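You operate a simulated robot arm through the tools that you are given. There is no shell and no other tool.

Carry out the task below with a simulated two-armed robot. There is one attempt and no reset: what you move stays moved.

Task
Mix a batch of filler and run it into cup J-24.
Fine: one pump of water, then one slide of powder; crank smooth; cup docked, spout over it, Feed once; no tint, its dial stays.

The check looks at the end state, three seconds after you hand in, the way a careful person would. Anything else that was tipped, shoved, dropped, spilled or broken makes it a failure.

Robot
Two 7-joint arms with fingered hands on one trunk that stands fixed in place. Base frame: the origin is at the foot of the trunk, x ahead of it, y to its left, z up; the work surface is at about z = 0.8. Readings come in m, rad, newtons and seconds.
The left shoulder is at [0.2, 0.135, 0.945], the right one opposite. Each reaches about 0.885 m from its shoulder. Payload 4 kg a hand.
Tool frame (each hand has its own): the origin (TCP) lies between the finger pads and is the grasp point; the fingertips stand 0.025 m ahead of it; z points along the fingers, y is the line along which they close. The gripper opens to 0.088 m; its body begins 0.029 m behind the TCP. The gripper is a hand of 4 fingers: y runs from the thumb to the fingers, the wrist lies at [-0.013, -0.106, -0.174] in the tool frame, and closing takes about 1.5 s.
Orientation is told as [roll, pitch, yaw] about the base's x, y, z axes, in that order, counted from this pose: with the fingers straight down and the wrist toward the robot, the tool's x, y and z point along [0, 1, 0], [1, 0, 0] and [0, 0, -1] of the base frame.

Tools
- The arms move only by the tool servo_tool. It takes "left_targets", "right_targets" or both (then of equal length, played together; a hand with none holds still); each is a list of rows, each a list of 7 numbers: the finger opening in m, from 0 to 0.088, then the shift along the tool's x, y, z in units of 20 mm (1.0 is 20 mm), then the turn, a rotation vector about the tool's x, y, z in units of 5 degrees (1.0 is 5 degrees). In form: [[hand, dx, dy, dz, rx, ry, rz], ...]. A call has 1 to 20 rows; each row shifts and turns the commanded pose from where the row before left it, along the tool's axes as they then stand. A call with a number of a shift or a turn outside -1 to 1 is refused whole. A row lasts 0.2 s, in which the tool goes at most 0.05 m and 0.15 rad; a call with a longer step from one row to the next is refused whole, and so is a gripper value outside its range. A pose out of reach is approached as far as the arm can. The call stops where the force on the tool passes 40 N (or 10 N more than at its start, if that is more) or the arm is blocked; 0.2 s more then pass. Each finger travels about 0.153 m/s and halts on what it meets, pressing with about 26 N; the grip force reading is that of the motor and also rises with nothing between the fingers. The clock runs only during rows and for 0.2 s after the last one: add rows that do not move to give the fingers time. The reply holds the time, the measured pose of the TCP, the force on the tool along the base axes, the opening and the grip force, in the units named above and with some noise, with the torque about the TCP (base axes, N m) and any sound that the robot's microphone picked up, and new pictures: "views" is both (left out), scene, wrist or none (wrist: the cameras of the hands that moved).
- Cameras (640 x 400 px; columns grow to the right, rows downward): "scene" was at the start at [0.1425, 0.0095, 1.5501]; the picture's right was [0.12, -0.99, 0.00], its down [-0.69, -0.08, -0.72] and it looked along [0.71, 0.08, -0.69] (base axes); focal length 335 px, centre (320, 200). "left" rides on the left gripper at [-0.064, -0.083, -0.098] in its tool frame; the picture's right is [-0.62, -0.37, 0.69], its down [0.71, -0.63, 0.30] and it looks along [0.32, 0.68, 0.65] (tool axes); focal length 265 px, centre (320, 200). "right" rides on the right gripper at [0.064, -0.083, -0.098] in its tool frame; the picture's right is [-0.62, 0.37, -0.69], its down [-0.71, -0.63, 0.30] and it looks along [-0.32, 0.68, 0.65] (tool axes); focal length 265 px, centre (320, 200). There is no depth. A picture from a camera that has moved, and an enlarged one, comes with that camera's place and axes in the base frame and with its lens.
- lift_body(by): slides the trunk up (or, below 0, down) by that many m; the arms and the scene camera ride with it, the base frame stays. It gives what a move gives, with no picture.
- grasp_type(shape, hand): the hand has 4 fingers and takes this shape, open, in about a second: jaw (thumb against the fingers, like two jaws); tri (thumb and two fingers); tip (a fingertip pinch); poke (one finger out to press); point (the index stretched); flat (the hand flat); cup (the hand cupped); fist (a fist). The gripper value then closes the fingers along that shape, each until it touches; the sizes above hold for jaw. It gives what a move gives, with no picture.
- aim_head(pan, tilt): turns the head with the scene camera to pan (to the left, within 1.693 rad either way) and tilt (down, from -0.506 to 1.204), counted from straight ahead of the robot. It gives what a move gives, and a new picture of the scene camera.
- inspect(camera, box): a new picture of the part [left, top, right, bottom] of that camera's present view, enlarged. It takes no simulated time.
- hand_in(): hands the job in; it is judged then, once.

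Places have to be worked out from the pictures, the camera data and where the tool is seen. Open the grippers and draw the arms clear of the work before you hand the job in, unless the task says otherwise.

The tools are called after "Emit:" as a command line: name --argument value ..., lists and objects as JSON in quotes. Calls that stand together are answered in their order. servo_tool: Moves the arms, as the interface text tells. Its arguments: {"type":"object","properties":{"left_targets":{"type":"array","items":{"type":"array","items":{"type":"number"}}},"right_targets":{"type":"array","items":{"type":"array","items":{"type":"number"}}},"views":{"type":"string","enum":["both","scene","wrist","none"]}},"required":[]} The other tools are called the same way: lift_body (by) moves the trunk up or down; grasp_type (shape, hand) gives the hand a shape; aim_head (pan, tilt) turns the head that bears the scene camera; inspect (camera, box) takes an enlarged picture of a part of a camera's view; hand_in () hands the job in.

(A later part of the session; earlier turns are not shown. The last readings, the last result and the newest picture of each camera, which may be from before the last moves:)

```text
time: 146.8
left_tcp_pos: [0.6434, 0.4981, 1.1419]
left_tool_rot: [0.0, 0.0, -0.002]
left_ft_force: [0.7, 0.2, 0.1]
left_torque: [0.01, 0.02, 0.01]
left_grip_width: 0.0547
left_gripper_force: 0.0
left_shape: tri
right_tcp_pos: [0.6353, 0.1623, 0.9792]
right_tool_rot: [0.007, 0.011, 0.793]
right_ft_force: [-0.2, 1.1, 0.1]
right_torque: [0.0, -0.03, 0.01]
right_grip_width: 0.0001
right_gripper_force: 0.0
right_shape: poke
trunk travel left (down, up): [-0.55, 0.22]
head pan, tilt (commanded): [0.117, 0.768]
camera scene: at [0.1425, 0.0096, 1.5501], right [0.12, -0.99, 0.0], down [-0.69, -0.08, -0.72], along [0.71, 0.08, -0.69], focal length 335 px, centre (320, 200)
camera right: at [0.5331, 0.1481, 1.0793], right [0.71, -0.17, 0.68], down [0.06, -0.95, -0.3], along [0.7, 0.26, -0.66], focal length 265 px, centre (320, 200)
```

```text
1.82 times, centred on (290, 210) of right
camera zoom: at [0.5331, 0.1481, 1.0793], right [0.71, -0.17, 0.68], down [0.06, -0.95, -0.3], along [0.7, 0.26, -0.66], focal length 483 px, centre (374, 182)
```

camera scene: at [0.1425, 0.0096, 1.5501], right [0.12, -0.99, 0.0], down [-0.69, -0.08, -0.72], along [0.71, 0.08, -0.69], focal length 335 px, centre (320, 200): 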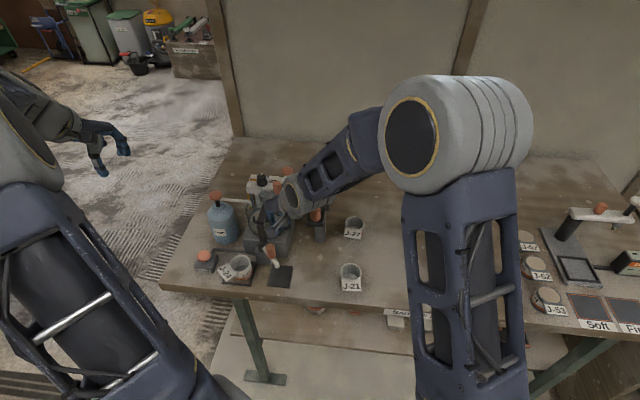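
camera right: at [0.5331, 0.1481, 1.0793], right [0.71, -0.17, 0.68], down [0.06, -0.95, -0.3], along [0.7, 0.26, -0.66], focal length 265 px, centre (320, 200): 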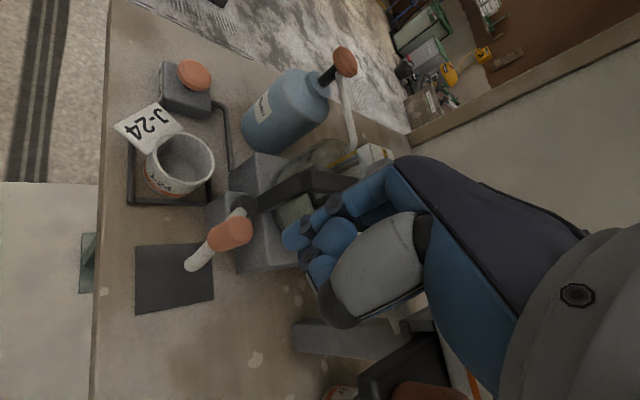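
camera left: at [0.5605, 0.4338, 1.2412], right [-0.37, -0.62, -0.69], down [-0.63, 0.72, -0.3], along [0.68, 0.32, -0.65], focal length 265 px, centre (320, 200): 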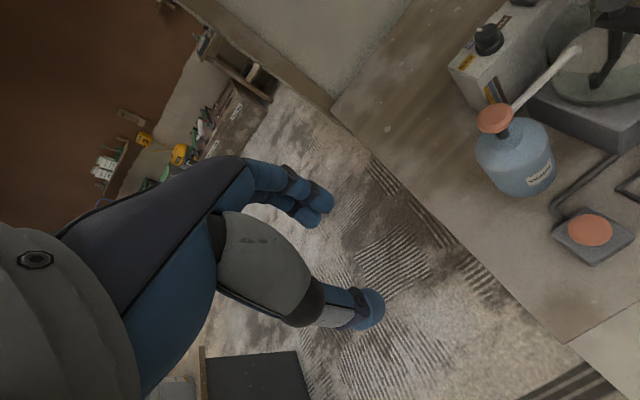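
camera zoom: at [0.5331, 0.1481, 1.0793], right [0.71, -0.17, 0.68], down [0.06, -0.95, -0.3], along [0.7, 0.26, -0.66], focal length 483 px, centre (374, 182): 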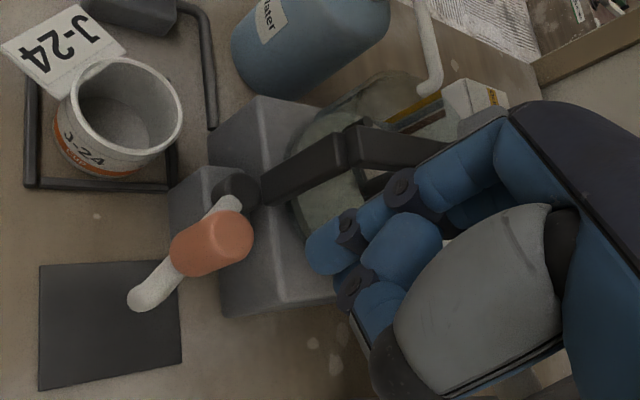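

The fingertip is at (0.641, 0.173), the spout pivot at (0.656, 0.221), knob at (0.627, 0.187), and the cup lies at about 130° from the pivot. I shift 8 mm back behind the knob and lower to knob height.

Emit:
servo_tool --right_targets '[[0.088, -0.28, 0.28, 0.3, 0, 0, 0], [0.088, 0, 0, 0.8, 0, 0, 0], [0.088, 0, 0, 0.8, 0, 0, 0], [0.088, 0, 0, 0.6, 0, 0, 0], [0.088, 0, 0, 0.35, 0, 0, 0], [0.088, 0, 0, 0, 0, 0, 0]]' --views "none"

Emit:
inspect --camera "scene" --box '[220, 200, 310, 290]'

Emit:
inspect --camera "right" --box '[180, 100, 400, 320]'

```text
time: 148.2
left_tcp_pos: [0.6431, 0.4976, 1.1431]
left_tool_rot: [-0.001, -0.001, -0.003]
left_ft_force: [0.2, 1.3, -0.1]
left_torque: [0.01, 0.02, 0.03]
left_grip_width: 0.0546
left_gripper_force: 0.0
left_shape: tri
right_tcp_pos: [0.6437, 0.1615, 0.9232]
right_tool_rot: [0.009, 0.007, 0.794]
right_ft_force: [-1.0, -0.4, 0.5]
right_torque: [-0.01, 0.01, 0.0]
right_grip_width: 0.0
right_gripper_force: 0.1
right_shape: poke
trunk travel left (down, up): [-0.55, 0.22]
head pan, tilt (commanded): [0.117, 0.768]
```

```text
4.44 times, centred on (265, 245) of scene
camera zoom: at [0.1425, 0.0096, 1.5501], right [0.12, -0.99, 0.0], down [-0.69, -0.08, -0.72], along [0.71, 0.08, -0.69], focal length 1489 px, centre (564, 0)
```

zoom: 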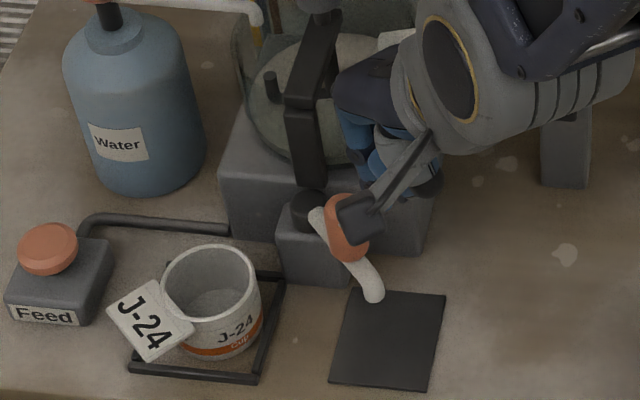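

```text
1.82 times, centred on (290, 210) of right
camera zoom: at [0.5402, 0.1483, 1.0221], right [0.71, -0.17, 0.68], down [0.06, -0.95, -0.31], along [0.7, 0.26, -0.66], focal length 483 px, centre (374, 182)
```

zoom: 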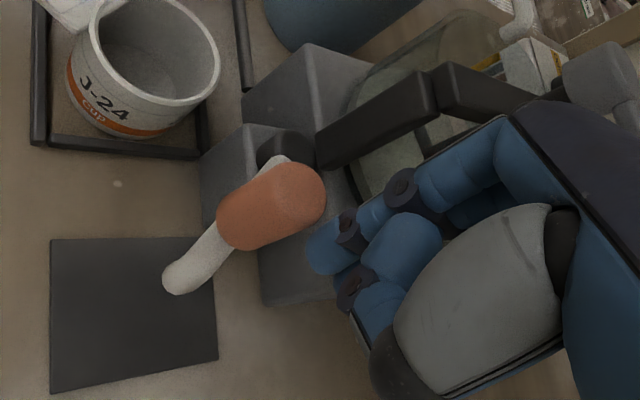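

The fingertip is level with and behind the spout knob. I push it along an arc about the pivot, first half.

Emit:
servo_tool --right_targets '[[0.088, 0.492, -0.091, 0, 0, 0, 0], [0.088, 0.443, -0.149, 0, 0, 0, 0], [0.088, 0.464, -0.057, 0, 0, 0, 0], [0.088, 0.466, 0.046, 0, 0, 0, 0], [0.088, 0.444, 0.145, 0, 0, 0, 0]]' --views "none"

Emit:
inspect --camera "scene" --box '[220, 200, 310, 290]'

Emit:
inspect --camera "right" --box '[180, 100, 400, 320]'

```text
time: 149.3
left_tcp_pos: [0.6428, 0.4985, 1.1423]
left_tool_rot: [-0.001, 0.0, -0.003]
left_ft_force: [-0.1, -0.4, 0.1]
left_torque: [-0.01, 0.01, -0.02]
left_grip_width: 0.0545
left_gripper_force: 0.2
left_shape: tri
right_tcp_pos: [0.6084, 0.1926, 0.9236]
right_tool_rot: [0.01, 0.009, 0.794]
right_ft_force: [-0.4, 1.5, -0.4]
right_torque: [0.0, 0.0, -0.01]
right_grip_width: 0.0002
right_gripper_force: 0.0
right_shape: poke
trunk travel left (down, up): [-0.55, 0.22]
head pan, tilt (commanded): [0.117, 0.768]
```

```text
4.44 times, centred on (265, 245) of scene
camera zoom: at [0.1426, 0.0095, 1.5501], right [0.12, -0.99, 0.0], down [-0.69, -0.08, -0.72], along [0.71, 0.08, -0.69], focal length 1489 px, centre (564, 0)
```

zoom: 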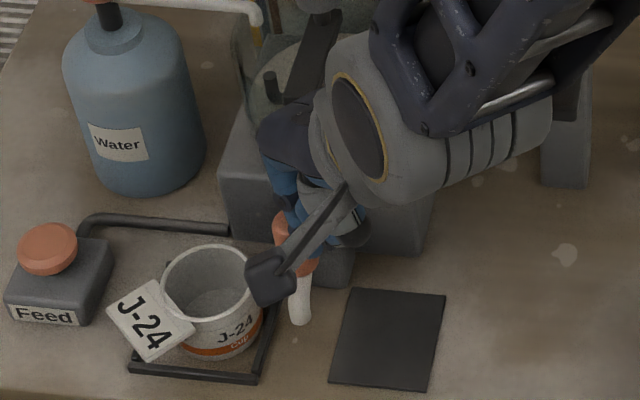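

```text
1.82 times, centred on (290, 210) of right
camera zoom: at [0.5052, 0.179, 1.0226], right [0.71, -0.17, 0.68], down [0.06, -0.95, -0.3], along [0.7, 0.26, -0.66], focal length 483 px, centre (374, 182)
```

zoom: 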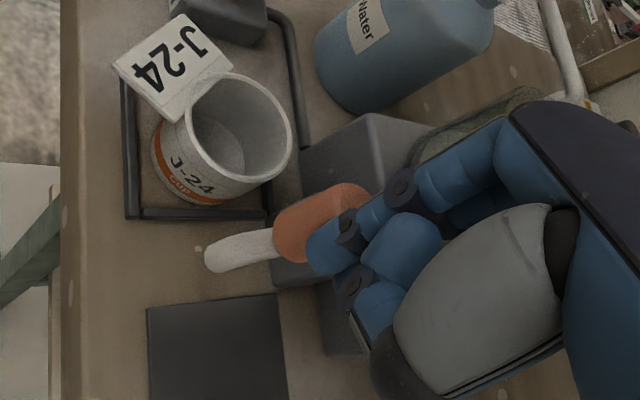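

The spout swings with the finger (now at about 189°). I push a bit further, so its tip comes up to the cup rim, and check the height clearance.

Emit:
servo_tool --right_targets '[[0.088, 0.405, 0.226, 0, 0, 0, 0], [0.088, 0.18, 0.15, 0, 0, 0, 0]]' --views "none"

Emit:
inspect --camera "scene" --box '[225, 235, 290, 295]'

Emit:
inspect --camera "right" --box '[210, 110, 350, 250]'

Emit:
inspect --camera "left" --box '[540, 80, 640, 240]'

```text
time: 149.9
left_tcp_pos: [0.643, 0.4981, 1.1416]
left_tool_rot: [0.0, 0.001, -0.001]
left_ft_force: [-0.3, 0.8, 0.3]
left_torque: [-0.04, 0.04, -0.01]
left_grip_width: 0.0545
left_gripper_force: 0.1
left_shape: tri
right_tcp_pos: [0.604, 0.2084, 0.9247]
right_tool_rot: [0.008, 0.007, 0.795]
right_ft_force: [-0.3, -0.1, 0.1]
right_torque: [0.02, -0.02, 0.01]
right_grip_width: 0.0
right_gripper_force: 0.0
right_shape: poke
trunk travel left (down, up): [-0.55, 0.22]
head pan, tilt (commanded): [0.117, 0.768]
```

```text
6.67 times, centred on (258, 265) of scene
camera zoom: at [0.1425, 0.0095, 1.5501], right [0.12, -0.99, 0.0], down [-0.69, -0.08, -0.72], along [0.71, 0.08, -0.69], focal length 2233 px, centre (737, -233)
```

zoom: 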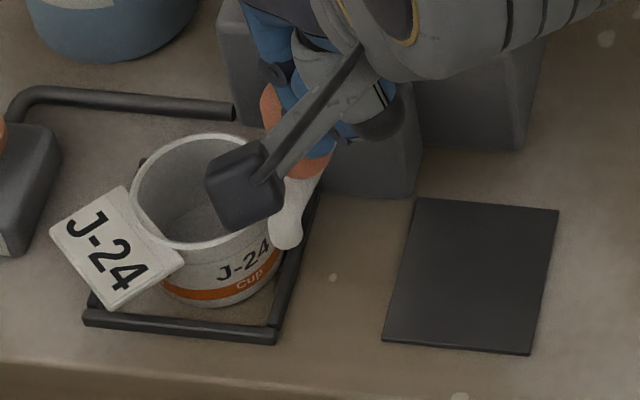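

```text
2.86 times, centred on (280, 180) of right
camera zoom: at [0.502, 0.1927, 1.0227], right [0.71, -0.17, 0.68], down [0.06, -0.95, -0.31], along [0.7, 0.26, -0.66], focal length 758 px, centre (434, 257)
```

zoom: 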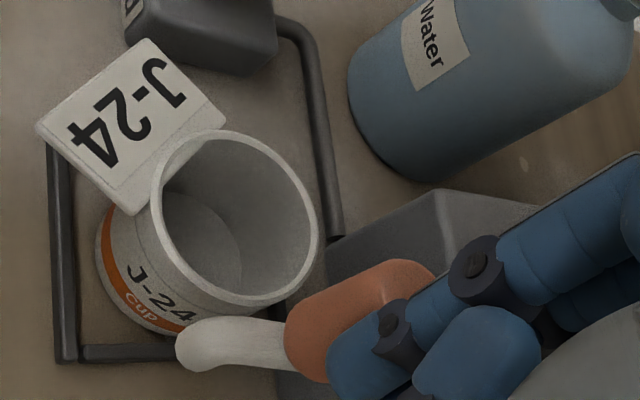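

```text
2.50 times, centred on (590, 160) of left
camera zoom: at [0.5604, 0.4338, 1.2412], right [-0.37, -0.62, -0.69], down [-0.63, 0.72, -0.3], along [0.68, 0.32, -0.65], focal length 664 px, centre (-355, 300)
```

zoom: 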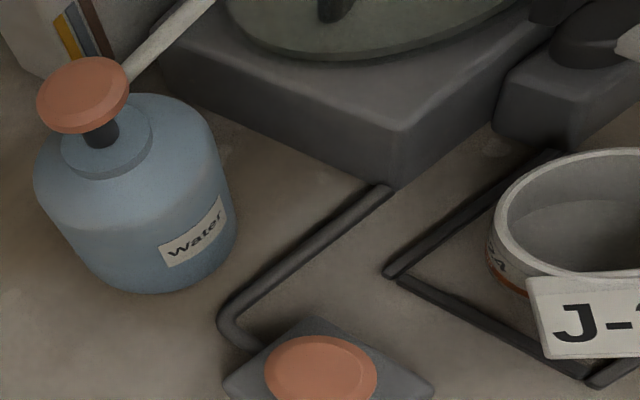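

The spout tip's end is at about z 0.857 (underside ≈0.85) versus the rim at ≈0.842, so it should pass over. I push on in a small step and check the cup isn't touched.

Emit:
servo_tool --right_targets '[[0.088, 0.175, 0.16, 0, 0, 0, 0], [0.088, 0.14, 0.19, 0, 0, 0, 0]]' --views "none"

Emit:
inspect --camera "scene" --box '[225, 235, 290, 295]'

Emit:
inspect --camera "right" --box '[210, 110, 350, 250]'

```text
time: 150.6
left_tcp_pos: [0.6429, 0.4979, 1.142]
left_tool_rot: [0.0, 0.001, -0.001]
left_ft_force: [0.5, 0.8, 0.6]
left_torque: [-0.01, 0.03, 0.0]
left_grip_width: 0.0547
left_gripper_force: 0.0
left_shape: tri
right_tcp_pos: [0.6043, 0.2167, 0.923]
right_tool_rot: [0.012, 0.01, 0.794]
right_ft_force: [-0.9, -0.2, 0.9]
right_torque: [0.01, 0.02, 0.02]
right_grip_width: 0.0
right_gripper_force: 0.0
right_shape: poke
trunk travel left (down, up): [-0.55, 0.22]
head pan, tilt (commanded): [0.117, 0.768]
```

```text
6.67 times, centred on (258, 265) of scene
camera zoom: at [0.1425, 0.0095, 1.5501], right [0.12, -0.99, 0.0], down [-0.69, -0.08, -0.72], along [0.71, 0.08, -0.69], focal length 2233 px, centre (737, -233)
```

zoom: 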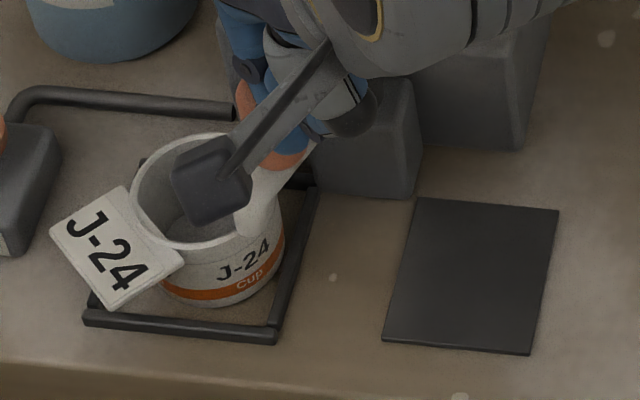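

```text
2.86 times, centred on (280, 180) of right
camera zoom: at [0.5024, 0.2023, 1.0229], right [0.71, -0.17, 0.68], down [0.06, -0.95, -0.3], along [0.7, 0.26, -0.66], focal length 758 px, centre (434, 257)
```

zoom: 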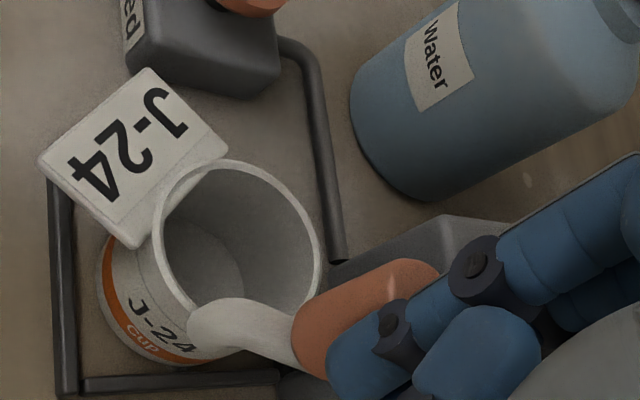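

The cup hasn't moved and the tip passes over its rim. I push the last bit to bring the spout over the cup's middle.

Emit:
servo_tool --right_targets '[[0.088, 0.117, 0.383, 0, 0, 0, 0], [0.088, 0.1, 0.26, 0, 0, 0, 0], [0.088, 0, 0, 0, 0, 0, 0]]' --views "none"

Emit:
inspect --camera "scene" --box '[225, 235, 290, 295]'

Emit:
inspect --camera "right" --box '[210, 110, 350, 250]'

```text
time: 151.3
left_tcp_pos: [0.6426, 0.498, 1.1411]
left_tool_rot: [-0.001, 0.001, -0.001]
left_ft_force: [0.2, -0.1, -0.3]
left_torque: [0.01, 0.0, -0.03]
left_grip_width: 0.0545
left_gripper_force: 0.1
left_shape: tri
right_tcp_pos: [0.6106, 0.2277, 0.9233]
right_tool_rot: [0.007, 0.01, 0.794]
right_ft_force: [0.1, 0.6, 1.1]
right_torque: [0.01, 0.01, -0.01]
right_grip_width: 0.0001
right_gripper_force: 0.1
right_shape: poke
trunk travel left (down, up): [-0.55, 0.22]
head pan, tilt (commanded): [0.117, 0.768]
```

```text
6.67 times, centred on (258, 265) of scene
camera zoom: at [0.1425, 0.0096, 1.5501], right [0.12, -0.99, 0.0], down [-0.69, -0.08, -0.72], along [0.71, 0.08, -0.69], focal length 2233 px, centre (737, -233)
```

zoom: 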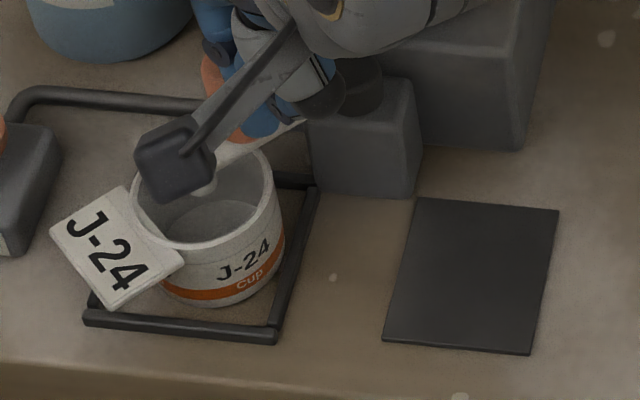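

```text
2.86 times, centred on (280, 180) of right
camera zoom: at [0.5085, 0.2147, 1.0226], right [0.71, -0.17, 0.68], down [0.06, -0.95, -0.3], along [0.7, 0.26, -0.66], focal length 758 px, centre (434, 257)
```

zoom: 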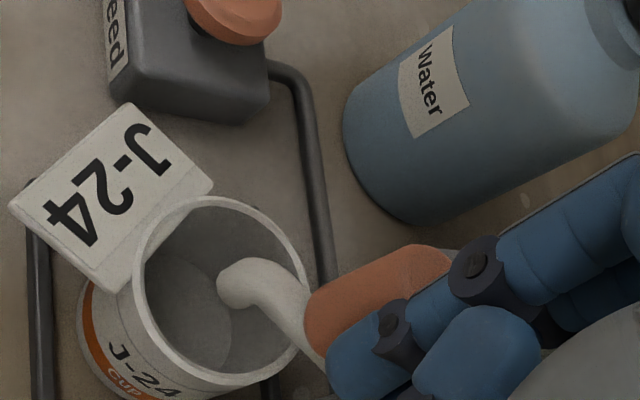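

The spout tip is now over the cup's middle. I back the finger off, raise the right hand and withdraw it to the front right.

Emit:
servo_tool --right_targets '[[0.088, -0.05, -0.35, 0, 0, 0, 0], [0.088, 0, 0, -0.6, 0, 0, 0], [0.088, 0, 0, -1, 0, 0, 0], [0.088, 0, 0, -1, 0, 0, 0], [0.088, 0, 0, -1, 0, 0, 0], [0.088, 0.7, -0.7, 0, 0, 0, 0], [0.088, 0.7, -0.7, 0, 0, 0, 0], [0.088, 0.7, -0.7, 0, 0, 0, 0], [0.088, -0.7, -0.71, 0, 0, 0, 0], [0.088, -0.7, -0.71, 0, 0, 0, 0], [0.088, -0.7, -0.71, 0, 0, 0, 0], [0.088, -0.7, -0.71, 0, 0, 0, 0], [0.088, -0.7, -0.71, 0, 0, 0, 0], [0.088, -0.7, -0.71, 0, 0, 0, 0], [0.088, -0.7, -0.71, 0, 0, 0, 0], [0.088, -0.7, -0.71, 0, 0, 0, 0], [0.088, -0.7, -0.71, 0, 0, 0, 0], [0.088, -0.7, -0.71, 0, 0, 0, 0], [0.088, -0.7, -0.71, 0, 0, 0, 0], [0.088, -0.7, -0.71, 0, 0, 0, 0]]'

Emit:
inspect --camera "scene" --box '[190, 200, 310, 300]'

Emit:
inspect --camera "scene" --box '[215, 235, 275, 290]'

```text
time: 155.6
left_tcp_pos: [0.6428, 0.4983, 1.1418]
left_tool_rot: [0.0, 0.001, -0.002]
left_ft_force: [-1.0, 0.8, 0.9]
left_torque: [-0.01, 0.04, 0.0]
left_grip_width: 0.0545
left_gripper_force: 0.1
left_shape: tri
right_tcp_pos: [0.5487, -0.0155, 0.9964]
right_tool_rot: [0.012, 0.009, 0.794]
right_ft_force: [0.5, 0.3, -0.5]
right_torque: [-0.02, 0.0, 0.02]
right_grip_width: 0.0
right_gripper_force: 0.1
right_shape: poke
trunk travel left (down, up): [-0.55, 0.22]
head pan, tilt (commanded): [0.117, 0.768]
camera scene: at [0.1425, 0.0098, 1.5501], right [0.12, -0.99, 0.0], down [-0.69, -0.08, -0.72], along [0.71, 0.08, -0.69], focal length 335 px, centre (320, 200)
camera right: at [0.4464, -0.0304, 1.095], right [0.71, -0.17, 0.68], down [0.06, -0.95, -0.31], along [0.7, 0.26, -0.66], focal length 265 px, centre (320, 200)
```

scene: 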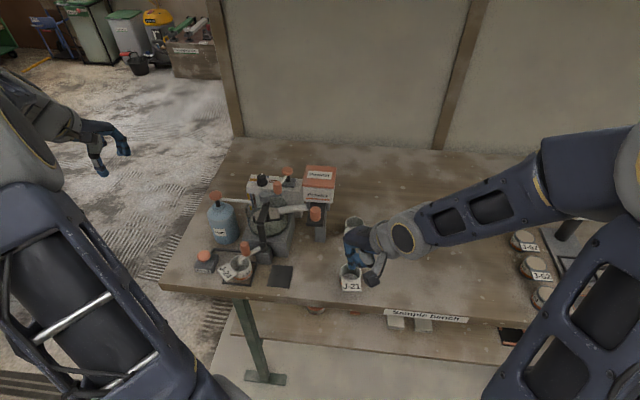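
right: 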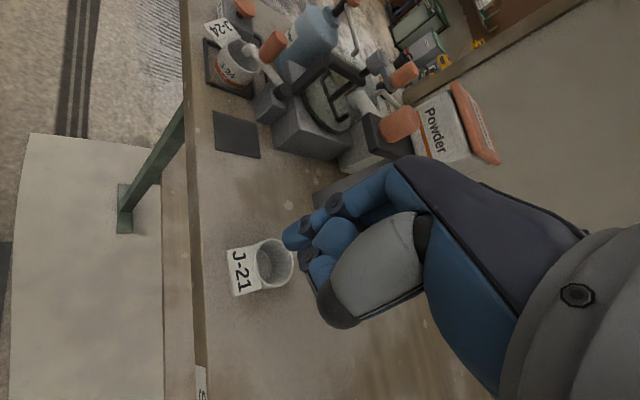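

```text
4.00 times, centred on (250, 250) of scene
camera zoom: at [0.1425, 0.0098, 1.5501], right [0.12, -0.99, 0.0], down [-0.69, -0.08, -0.72], along [0.71, 0.08, -0.69], focal length 1340 px, centre (600, 0)
```

zoom: 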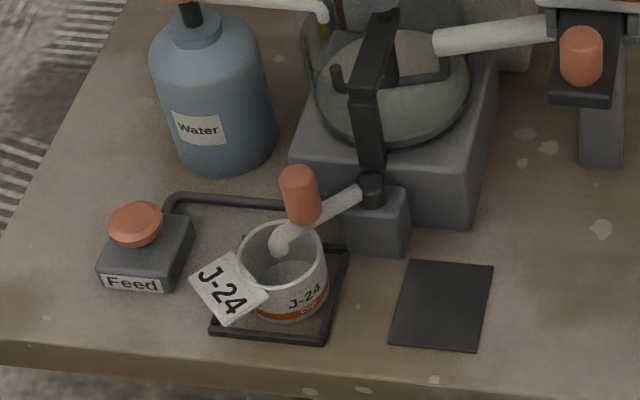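

```text
7.27 times, centred on (245, 262) of scene
camera zoom: at [0.1425, 0.0098, 1.5501], right [0.12, -0.99, 0.0], down [-0.69, -0.08, -0.72], along [0.71, 0.08, -0.69], focal length 2436 px, centre (866, -254)
```

zoom: 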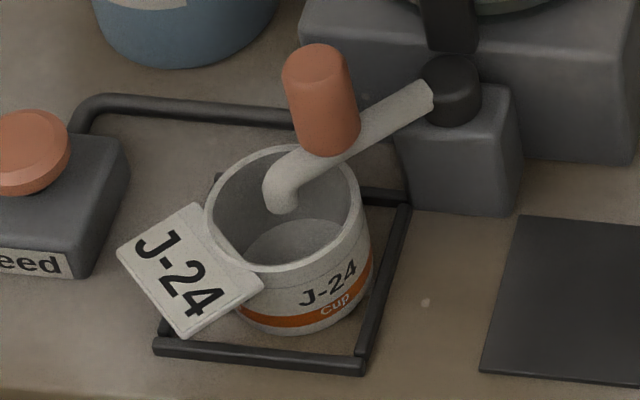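

The spout is over the cup (tip within about 6 mm of its centre). Now Feed: I shape the left hand to poke and bring it above the Feed button, near (0.63, 0.37).

Emit:
grasp_type --shape "poke" --hand "left"

Emit:
servo_tool --left_targets '[[0.088, -1, -0.2, 1, 0, 0, 0], [0.088, -1, -0.2, 1, 0, 0, 0], [0.088, -1, -0.2, 1, 0, 0, 0], [0.088, -1, -0.2, 1, 0, 0, 0], [0.088, -1, -0.2, 1, 0, 0, 0], [0.088, -1, -0.2, 1, 0, 0, 0], [0.088, -0.25, -0.1, 1, 0, 0, 0], [0.088, 0, 0, 1, 0, 0, 0], [0.088, 0, 0, 0.8, 0, 0, 0], [0.088, 0, 0, 0, 0, 0, 0]]'

Emit:
inspect --camera "left" --box '[240, 130, 500, 340]'

Emit:
inspect --camera "scene" --box '[180, 200, 270, 290]'

```text
time: 156.4
left_tcp_pos: [0.6424, 0.4984, 1.1408]
left_tool_rot: [0.001, 0.001, 0.0]
left_ft_force: [0.0, -0.1, 0.1]
left_torque: [-0.03, 0.04, 0.0]
left_grip_width: 0.0
left_gripper_force: 0.1
left_shape: poke
right_tcp_pos: [0.5493, -0.0164, 0.9969]
right_tool_rot: [0.009, 0.01, 0.793]
right_ft_force: [0.7, 0.3, 0.7]
right_torque: [-0.01, 0.0, -0.01]
right_grip_width: 0.0
right_gripper_force: 0.1
right_shape: poke
trunk travel left (down, up): [-0.55, 0.22]
head pan, tilt (commanded): [0.117, 0.768]
```

```text
time: 158.7
left_tcp_pos: [0.618, 0.372, 0.9665]
left_tool_rot: [-0.001, 0.0, -0.001]
left_ft_force: [0.0, -0.1, 0.7]
left_torque: [0.01, 0.03, 0.06]
left_grip_width: 0.0
left_gripper_force: 0.0
left_shape: poke
right_tcp_pos: [0.5492, -0.0169, 0.9967]
right_tool_rot: [0.009, 0.009, 0.794]
right_ft_force: [-0.8, 0.2, 0.7]
right_torque: [0.0, 0.04, 0.01]
right_grip_width: 0.0
right_gripper_force: 0.1
right_shape: poke
trunk travel left (down, up): [-0.55, 0.22]
head pan, tilt (commanded): [0.117, 0.768]
camera scene: at [0.1425, 0.0095, 1.5501], right [0.12, -0.99, 0.0], down [-0.69, -0.08, -0.72], along [0.71, 0.08, -0.69], focal length 335 px, centre (320, 200)
camera left: at [0.5348, 0.3084, 1.0654], right [-0.37, -0.62, -0.69], down [-0.63, 0.72, -0.3], along [0.68, 0.32, -0.65], focal length 265 px, centre (320, 200)
```

scene: 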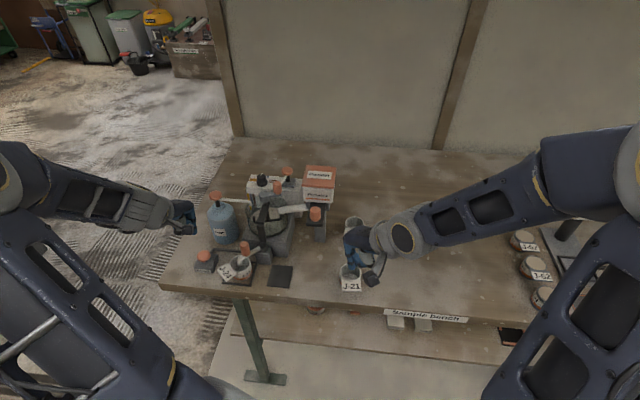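
left: 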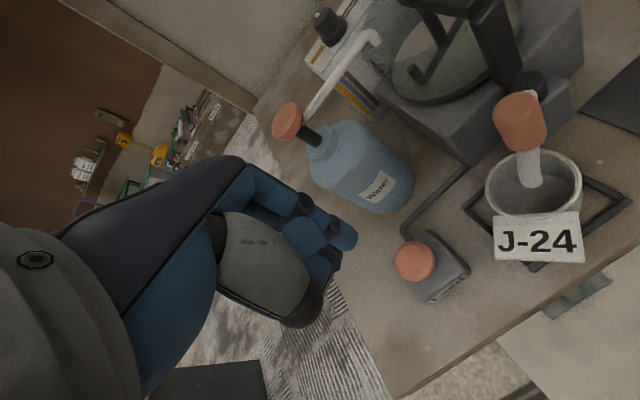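

```text
1.90 times, centred on (370, 235) of left
camera zoom: at [0.5348, 0.3084, 1.0654], right [-0.37, -0.62, -0.69], down [-0.63, 0.72, -0.3], along [0.68, 0.32, -0.65], focal length 506 px, centre (225, 133)
```

zoom: 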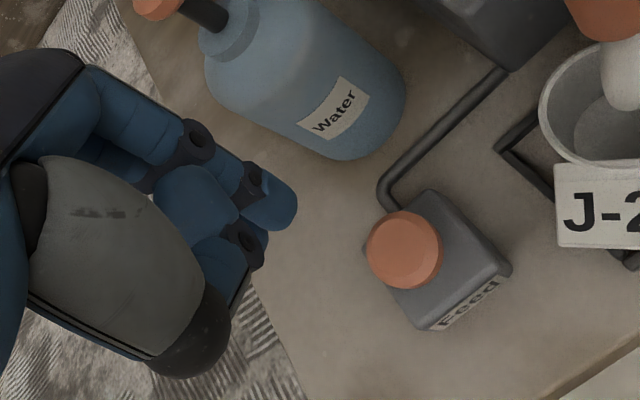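

```text
4.44 times, centred on (225, 245) of scene
camera zoom: at [0.1425, 0.0095, 1.5501], right [0.12, -0.99, 0.0], down [-0.69, -0.08, -0.72], along [0.71, 0.08, -0.69], focal length 1489 px, centre (742, 0)
```

zoom: 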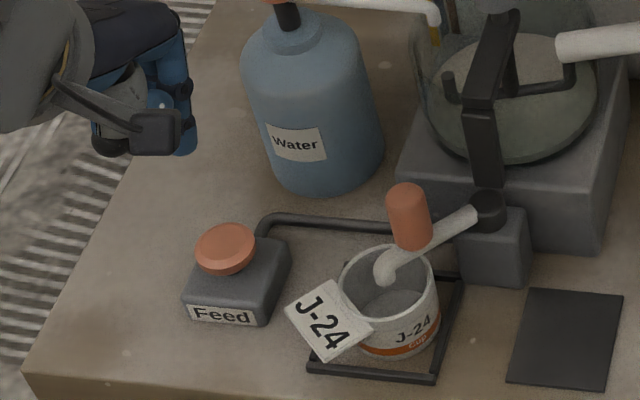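

The Feed button's centre is (0.626, 0.368, 0.849), almost right under the fingertip. I shift 3 mm and lower to about 10 mm above it.

Emit:
servo_tool --left_targets '[[0.088, -0.03, -0.15, 1, 0, 0, 0], [0.088, 0, 0, 1, 0, 0, 0], [0.088, 0, 0, 1, 0, 0, 0], [0.088, 0, 0, 0.4, 0, 0, 0], [0.088, 0, 0, 0, 0, 0, 0]]' --views "none"

Emit:
inspect --camera "left" --box '[240, 130, 500, 340]'

Emit:
inspect --camera "scene" --box '[180, 200, 270, 290]'

```text
time: 159.8
left_tcp_pos: [0.614, 0.3732, 0.8966]
left_tool_rot: [0.003, 0.001, -0.001]
left_ft_force: [0.2, -0.5, 0.5]
left_torque: [0.0, -0.01, 0.01]
left_grip_width: 0.0
left_gripper_force: 0.1
left_shape: poke
right_tcp_pos: [0.5496, -0.0165, 0.9963]
right_tool_rot: [0.01, 0.011, 0.793]
right_ft_force: [-0.6, 0.0, 0.2]
right_torque: [0.02, 0.0, 0.02]
right_grip_width: 0.0004
right_gripper_force: 0.0
right_shape: poke
trunk travel left (down, up): [-0.55, 0.22]
head pan, tilt (commanded): [0.117, 0.768]
```

```text
1.90 times, centred on (370, 235) of left
camera zoom: at [0.5314, 0.3086, 0.9974], right [-0.37, -0.62, -0.69], down [-0.63, 0.72, -0.3], along [0.68, 0.32, -0.65], focal length 506 px, centre (225, 133)
```

zoom: 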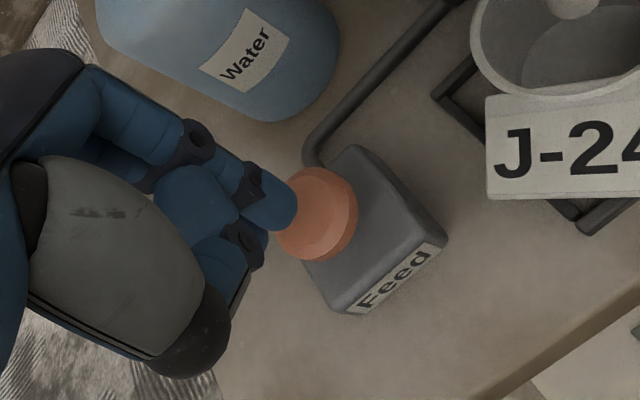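

```text
4.44 times, centred on (225, 245) of scene
camera zoom: at [0.1425, 0.0095, 1.5501], right [0.12, -0.99, 0.0], down [-0.69, -0.08, -0.72], along [0.71, 0.08, -0.69], focal length 1489 px, centre (742, 0)
```

zoom: 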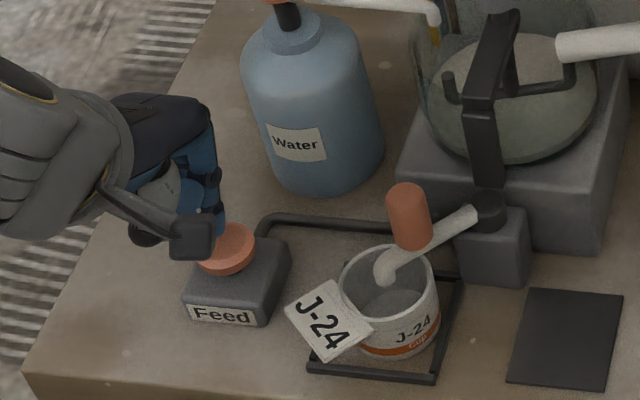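

The tip is within about 3 mm of the button centre, roughly 8–10 mm above it. I press straight down slowly in one stroke until it bottoms.

Emit:
servo_tool --left_targets '[[0.088, -0.12, 0, 0.2, 0, 0, 0], [0.088, 0, 0, 0.2, 0, 0, 0], [0.088, 0, 0, 0.2, 0, 0, 0], [0.088, 0, 0, 0.2, 0, 0, 0], [0.088, 0, 0, 0.15, 0, 0, 0], [0.088, 0, 0, 0.15, 0, 0, 0], [0.088, 0, 0, 0.15, 0, 0, 0]]'

Emit:
inspect --camera "scene" --box '[180, 200, 290, 290]'

Emit:
inspect --camera "left" --box '[240, 100, 600, 340]'

```text
time: 161.4
left_tcp_pos: [0.6138, 0.3695, 0.8725]
left_tool_rot: [0.001, -0.002, -0.001]
left_ft_force: [-0.3, -0.5, 1.3]
left_torque: [0.01, -0.01, 0.02]
left_grip_width: 0.0
left_gripper_force: 0.0
left_shape: poke
right_tcp_pos: [0.5499, -0.0172, 0.9949]
right_tool_rot: [0.009, 0.011, 0.794]
right_ft_force: [0.8, -0.2, 0.8]
right_torque: [-0.02, 0.02, 0.01]
right_grip_width: 0.0
right_gripper_force: 0.0
right_shape: poke
trunk travel left (down, up): [-0.55, 0.22]
head pan, tilt (commanded): [0.117, 0.768]
camera scene: at [0.1425, 0.0095, 1.5502], right [0.12, -0.99, 0.0], down [-0.69, -0.08, -0.72], along [0.71, 0.08, -0.69], focal length 335 px, centre (320, 200)
camera left: at [0.5314, 0.3057, 0.9726], right [-0.37, -0.62, -0.69], down [-0.63, 0.72, -0.3], along [0.69, 0.32, -0.65], focal length 265 px, centre (320, 200)
```

scene: 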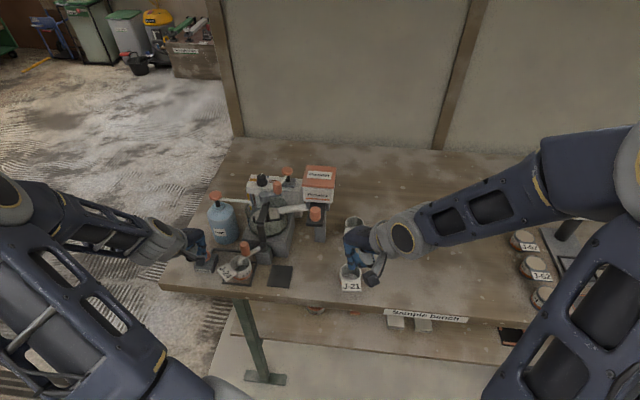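
left: 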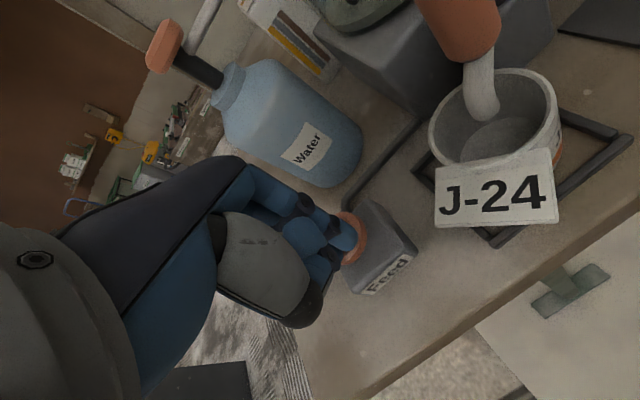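

```text
4.44 times, centred on (235, 245) of scene
camera zoom: at [0.1425, 0.0095, 1.5502], right [0.12, -0.99, 0.0], down [-0.69, -0.08, -0.72], along [0.71, 0.08, -0.69], focal length 1489 px, centre (698, 0)
```

zoom: 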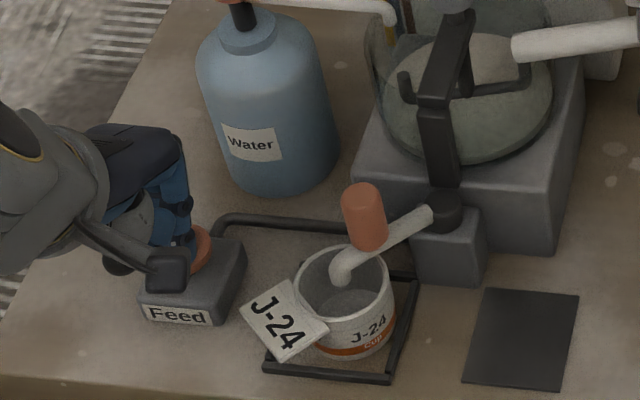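

```text
1.67 times, centred on (420, 220) of left
camera zoom: at [0.5314, 0.3057, 0.9726], right [-0.37, -0.62, -0.69], down [-0.63, 0.72, -0.3], along [0.69, 0.32, -0.65], focal length 442 px, centre (153, 167)
```

zoom: 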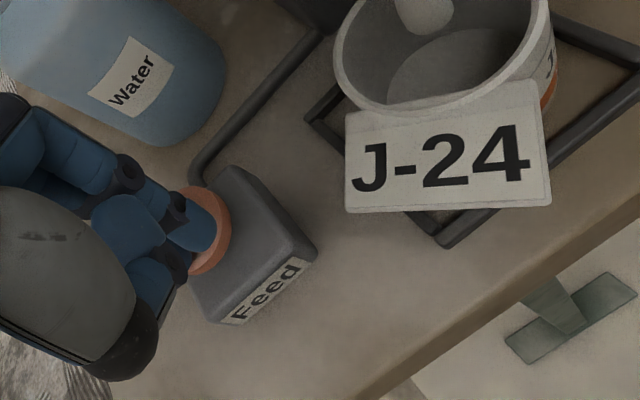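

The fingertip is just on the button (about 1 N), nothing fed yet. I continue the press downward.

Emit:
servo_tool --left_targets '[[0.088, 0, 0, 0.15, 0, 0, 0], [0.088, 0, 0, 0.15, 0, 0, 0], [0.088, 0, 0, 0.15, 0, 0, 0], [0.088, 0, 0, 0.15, 0, 0, 0]]' --views "none"

Emit:
inspect --camera "scene" --box '[180, 200, 290, 290]'

Emit:
inspect --camera "left" --box '[240, 100, 600, 340]'

```text
time: 162.4
left_tcp_pos: [0.6155, 0.3691, 0.8621]
left_tool_rot: [0.005, -0.006, -0.004]
left_ft_force: [-0.6, -2.2, 25.0]
left_torque: [-0.01, 0.04, -0.06]
left_grip_width: 0.0
left_gripper_force: 0.1
left_shape: poke
right_tcp_pos: [0.5483, -0.0174, 0.9968]
right_tool_rot: [0.01, 0.01, 0.793]
right_ft_force: [0.3, -0.2, 0.1]
right_torque: [0.02, 0.0, 0.0]
right_grip_width: 0.0
right_gripper_force: 0.1
right_shape: poke
trunk travel left (down, up): [-0.55, 0.22]
head pan, tilt (commanded): [0.117, 0.768]
heard: click
```

```text
4.44 times, centred on (235, 245) of scene
camera zoom: at [0.1419, 0.0091, 1.5507], right [0.12, -0.99, 0.0], down [-0.69, -0.08, -0.72], along [0.72, 0.08, -0.69], focal length 1489 px, centre (698, 0)
```

zoom: 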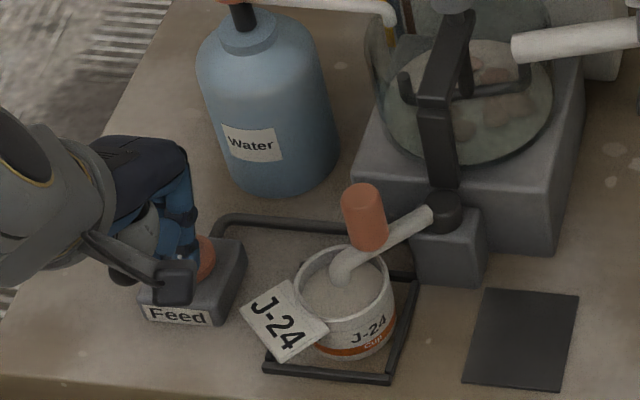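

```text
1.67 times, centred on (420, 220) of left
camera zoom: at [0.532, 0.3056, 0.9619], right [-0.37, -0.62, -0.7], down [-0.63, 0.72, -0.3], along [0.69, 0.32, -0.65], focal length 442 px, centre (153, 167)
```

zoom: 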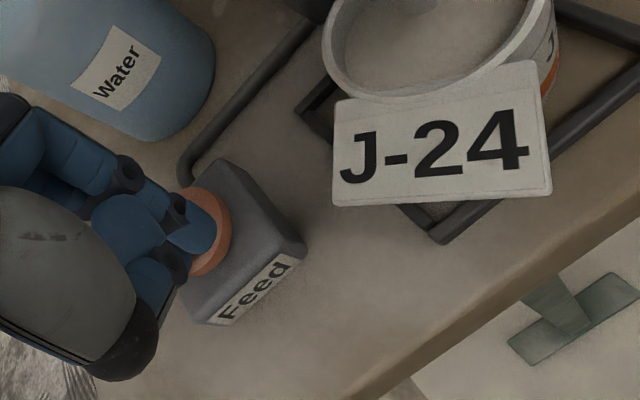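

A click was heard and the cup filled. I lift the finger off the Feed button in one straight move and take the left hand up and away to the left.

Emit:
servo_tool --left_targets '[[0.088, 0, 0, -1, 0, 0, 0], [0.088, 0, 0, -1, 0, 0, 0], [0.088, 0, 0, -1, 0, 0, 0], [0.088, 0, 0, -1, 0, 0, 0], [0.088, 0, 0, -1, 0, 0, 0], [0.088, 0.5, 0, -1, 0, 0, 0], [0.088, 1, 0, -1, 0, 0, 0], [0.088, 1, 0, -1, 0, 0, 0], [0.088, 1, 0, -1, 0, 0, 0], [0.088, 1, 0, -1, 0, 0, 0], [0.088, 1, 0, -1, 0, 0, 0], [0.088, 1, 0, 0, 0, 0, 0]]' --views "scene"

Emit:
inspect --camera "scene" --box '[180, 160, 340, 290]'

Emit:
inspect --camera "scene" --box '[250, 205, 295, 240]'

Emit:
inspect --camera "scene" --box '[215, 235, 275, 290]'

```text
time: 165.1
left_tcp_pos: [0.616, 0.499, 1.0808]
left_tool_rot: [0.002, 0.0, -0.004]
left_ft_force: [0.2, 0.6, 0.3]
left_torque: [-0.03, -0.01, 0.01]
left_grip_width: 0.0
left_gripper_force: 0.1
left_shape: poke
right_tcp_pos: [0.5489, -0.0152, 0.9966]
right_tool_rot: [0.01, 0.009, 0.794]
right_ft_force: [-0.4, 0.3, -1.1]
right_torque: [-0.04, 0.01, 0.0]
right_grip_width: 0.0
right_gripper_force: 0.0
right_shape: poke
trunk travel left (down, up): [-0.55, 0.22]
head pan, tilt (commanded): [0.117, 0.768]
camera scene: at [0.1425, 0.0094, 1.5502], right [0.12, -0.99, 0.0], down [-0.69, -0.08, -0.72], along [0.71, 0.08, -0.69], focal length 335 px, centre (320, 200)
```

scene: 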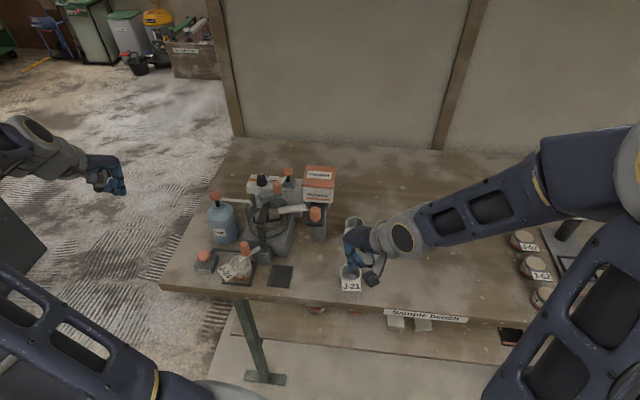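

```text
3.08 times, centred on (260, 225) of scene
camera zoom: at [0.1425, 0.0094, 1.5502], right [0.12, -0.99, 0.0], down [-0.69, -0.08, -0.72], along [0.71, 0.08, -0.69], focal length 1031 px, centre (505, 123)
```

zoom: 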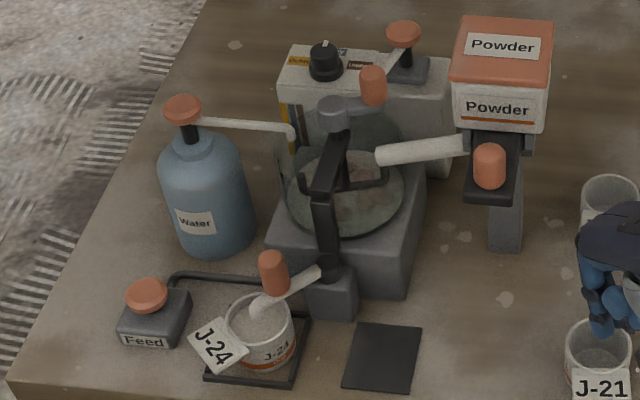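

```text
11.43 times, centred on (272, 222) of scene
camera zoom: at [0.1425, 0.0094, 1.5502], right [0.12, -0.99, 0.0], down [-0.69, -0.08, -0.72], along [0.71, 0.08, -0.69], focal length 3828 px, centre (863, -57)
```

zoom: 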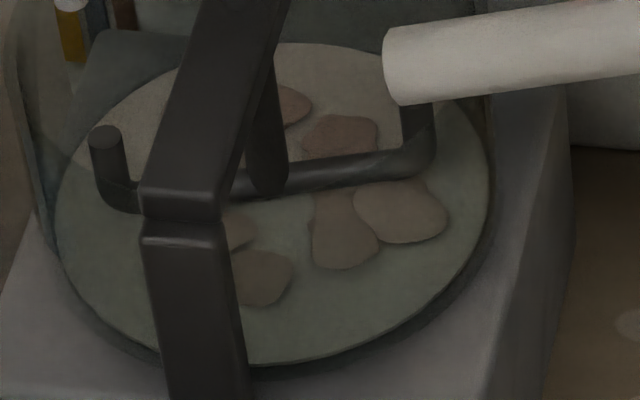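

```text
7.27 times, centred on (245, 262) of scene
camera zoom: at [0.1425, 0.0094, 1.5502], right [0.12, -0.99, 0.0], down [-0.69, -0.08, -0.72], along [0.71, 0.08, -0.69], focal length 2436 px, centre (866, -254)
```

zoom: 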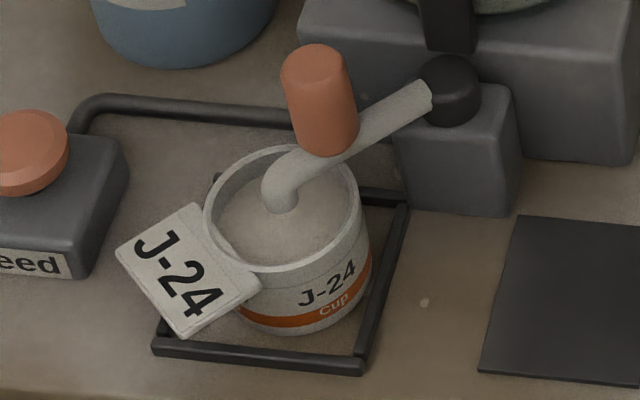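

The cup J-24 is filled with smooth mix, spout over it, Feed released; the dial, water, powder slide, tint pump and other cups are as they were. Now I withdraw both arms from the work.

Emit:
servo_tool --right_targets '[[0.088, 0, 0, -1, 0, 0, 0], [0.088, 0, 0, -1, 0, 0, 0], [0.088, 0, 0, -1, 0, 0, 0], [0.088, 0, 0, -1, 0, 0, 0], [0.088, 0, 0, -1, 0, 0, 0], [0.088, 0, 0, -1, 0, 0, 0], [0.088, 0, 0, -1, 0, 0, 0], [0.088, 0, 0, -1, 0, 0, 0], [0.088, -0.7, -0.71, -0.5, 0, 0, 0], [0.088, -0.7, -0.71, -0.5, 0, 0, 0], [0.088, -0.7, -0.71, -0.5, 0, 0, 0], [0.088, -0.7, -0.71, -0.5, 0, 0, 0], [0.088, -0.7, -0.71, 0, 0, 0, 0], [0.088, -0.7, -0.71, 0, 0, 0, 0], [0.088, -0.7, -0.71, 0, 0, 0, 0], [0.088, -0.7, -0.71, 0, 0, 0, 0], [0.088, -0.7, -0.71, 0, 0, 0, 0], [0.088, -0.7, -0.71, 0, 0, 0, 0]]' --left_targets '[[0.088, 0, 0, -1, 0, 0, 0], [0.088, 0, 0, -1, 0, 0, 0], [0.088, 0, 0, -1, 0, 0, 0], [0.088, 0, 0, -1, 0, 0, 0], [0.088, 0, -1, -0.5, 0, 0, 0], [0.088, 0, -1, 0, 0, 0, 0], [0.088, 0, -1, 0, 0, 0, 0], [0.088, 0, -1, 0, 0, 0, 0], [0.088, 0, 0, 0, 0, 0, 0], [0.088, 0, 0, 0, 0, 0, 0], [0.088, 0, 0, 0, 0, 0, 0], [0.088, 0, 0, 0, 0, 0, 0], [0.088, 0, 0, 0, 0, 0, 0], [0.088, 0, 0, 0, 0, 0, 0], [0.088, 0, 0, 0, 0, 0, 0], [0.088, 0, 0, 0, 0, 0, 0], [0.088, 0, 0, 0, 0, 0, 0], [0.088, 0, 0, 0, 0, 0, 0]]' --views "scene"

Emit:
grasp_type --shape "jaw" --hand "left"

Emit:
grasp_type --shape "jaw" --hand "right"

Emit:
inspect --camera "scene" --box '[180, 150, 400, 300]'

Emit:
inspect --camera "scene" --box '[245, 160, 315, 215]'

```text
time: 168.8
left_tcp_pos: [0.5358, 0.5013, 1.1708]
left_tool_rot: [0.0, 0.0, -0.002]
left_ft_force: [-0.3, 0.2, -1.5]
left_torque: [0.02, -0.01, -0.02]
left_grip_width: 0.0
left_gripper_force: 0.1
left_shape: poke
right_tcp_pos: [0.5535, -0.2161, 1.1974]
right_tool_rot: [0.012, 0.01, 0.795]
right_ft_force: [1.4, -0.7, -0.3]
right_torque: [0.0, -0.01, 0.01]
right_grip_width: 0.0
right_gripper_force: 0.0
right_shape: poke
trunk travel left (down, up): [-0.55, 0.22]
head pan, tilt (commanded): [0.117, 0.768]
camera scene: at [0.1425, 0.0097, 1.5501], right [0.12, -0.99, 0.0], down [-0.69, -0.08, -0.72], along [0.71, 0.08, -0.69], focal length 335 px, centre (320, 200)
```

scene: 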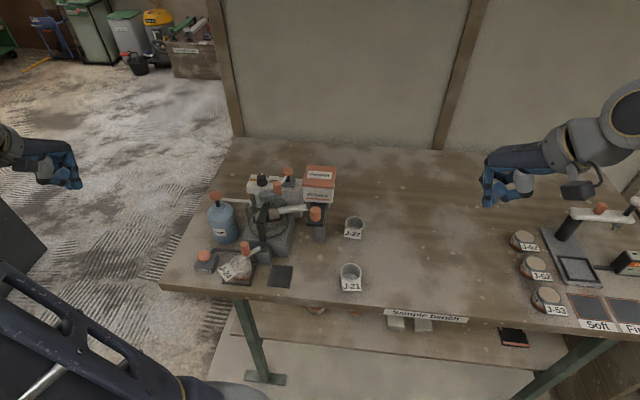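

```text
time: 169.8
left_tcp_pos: [0.5342, 0.4999, 1.1715]
left_tool_rot: [-0.002, 0.001, -0.002]
left_ft_force: [0.9, -0.6, 0.5]
left_torque: [0.02, 0.03, -0.02]
left_grip_width: 0.0879
left_gripper_force: 0.1
left_shape: jaw
right_tcp_pos: [0.5539, -0.2162, 1.1966]
right_tool_rot: [0.008, 0.01, 0.795]
right_ft_force: [0.0, 0.4, 0.4]
right_torque: [0.03, 0.04, -0.01]
right_grip_width: 0.0001
right_gripper_force: 0.1
right_shape: poke
trunk travel left (down, up): [-0.55, 0.22]
head pan, tilt (commanded): [0.117, 0.768]
```

```text
time: 170.7
left_tcp_pos: [0.534, 0.5, 1.1714]
left_tool_rot: [-0.001, -0.002, -0.002]
left_ft_force: [-0.2, -0.1, -0.2]
left_torque: [0.02, 0.02, 0.02]
left_grip_width: 0.088
left_gripper_force: 0.1
left_shape: jaw
right_tcp_pos: [0.5529, -0.2151, 1.1966]
right_tool_rot: [0.009, 0.01, 0.794]
right_ft_force: [0.1, 0.5, -0.3]
right_torque: [0.0, 0.0, 0.02]
right_grip_width: 0.0877
right_gripper_force: 0.1
right_shape: jaw
trunk travel left (down, up): [-0.55, 0.22]
head pan, tilt (commanded): [0.117, 0.768]
```

```text
2.67 times, centred on (290, 225) of scene
camera zoom: at [0.1425, 0.0095, 1.5501], right [0.12, -0.99, 0.0], down [-0.69, -0.08, -0.72], along [0.71, 0.08, -0.69], focal length 893 px, centre (400, 133)
```

zoom: 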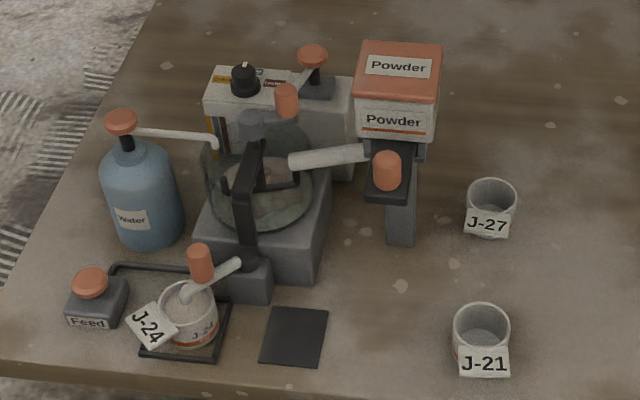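

```text
7.27 times, centred on (280, 188) of scene
camera zoom: at [0.1425, 0.0095, 1.5501], right [0.12, -0.99, 0.0], down [-0.69, -0.08, -0.72], along [0.71, 0.08, -0.69], focal length 2436 px, centre (611, 291)
```

zoom: 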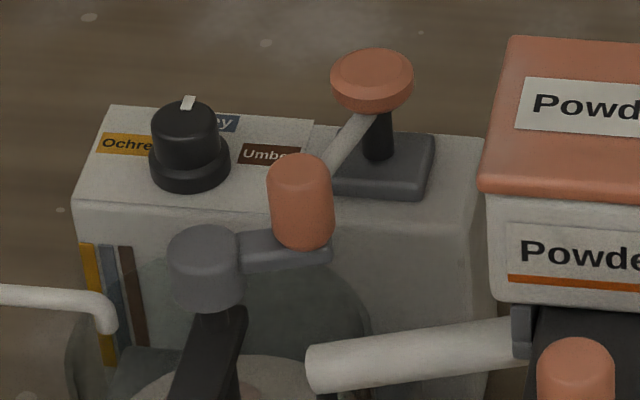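

I check J-27 and J-21 against the earlier picture to be sure neither was nudged.

Emit:
inspect --camera "scene" --box '[280, 160, 360, 245]'

Emit:
inspect --camera "scene" --box '[290, 160, 410, 300]'

```text
4.71 times, centred on (320, 202) of scene
camera zoom: at [0.1425, 0.0095, 1.5501], right [0.12, -0.99, 0.0], down [-0.69, -0.08, -0.72], along [0.71, 0.08, -0.69], focal length 1576 px, centre (320, 188)
```

zoom: 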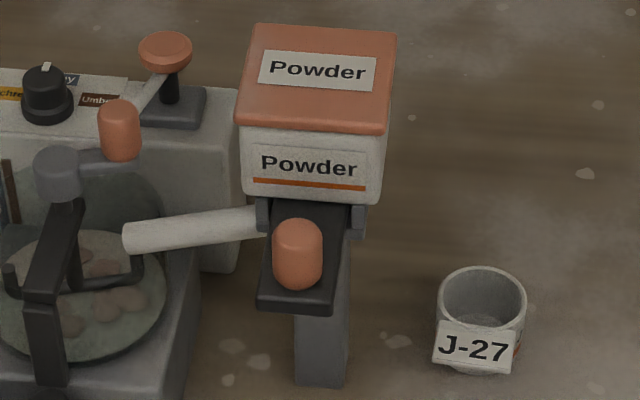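

```text
2.86 times, centred on (350, 230) of scene
camera zoom: at [0.1425, 0.0095, 1.5501], right [0.12, -0.99, 0.0], down [-0.69, -0.08, -0.72], along [0.71, 0.08, -0.69], focal length 957 px, centre (234, 114)
```

zoom: 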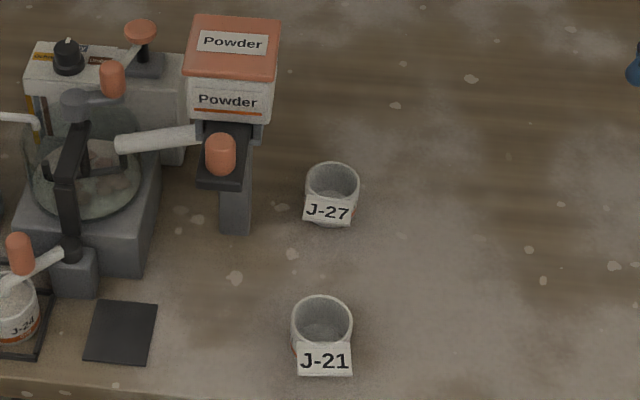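

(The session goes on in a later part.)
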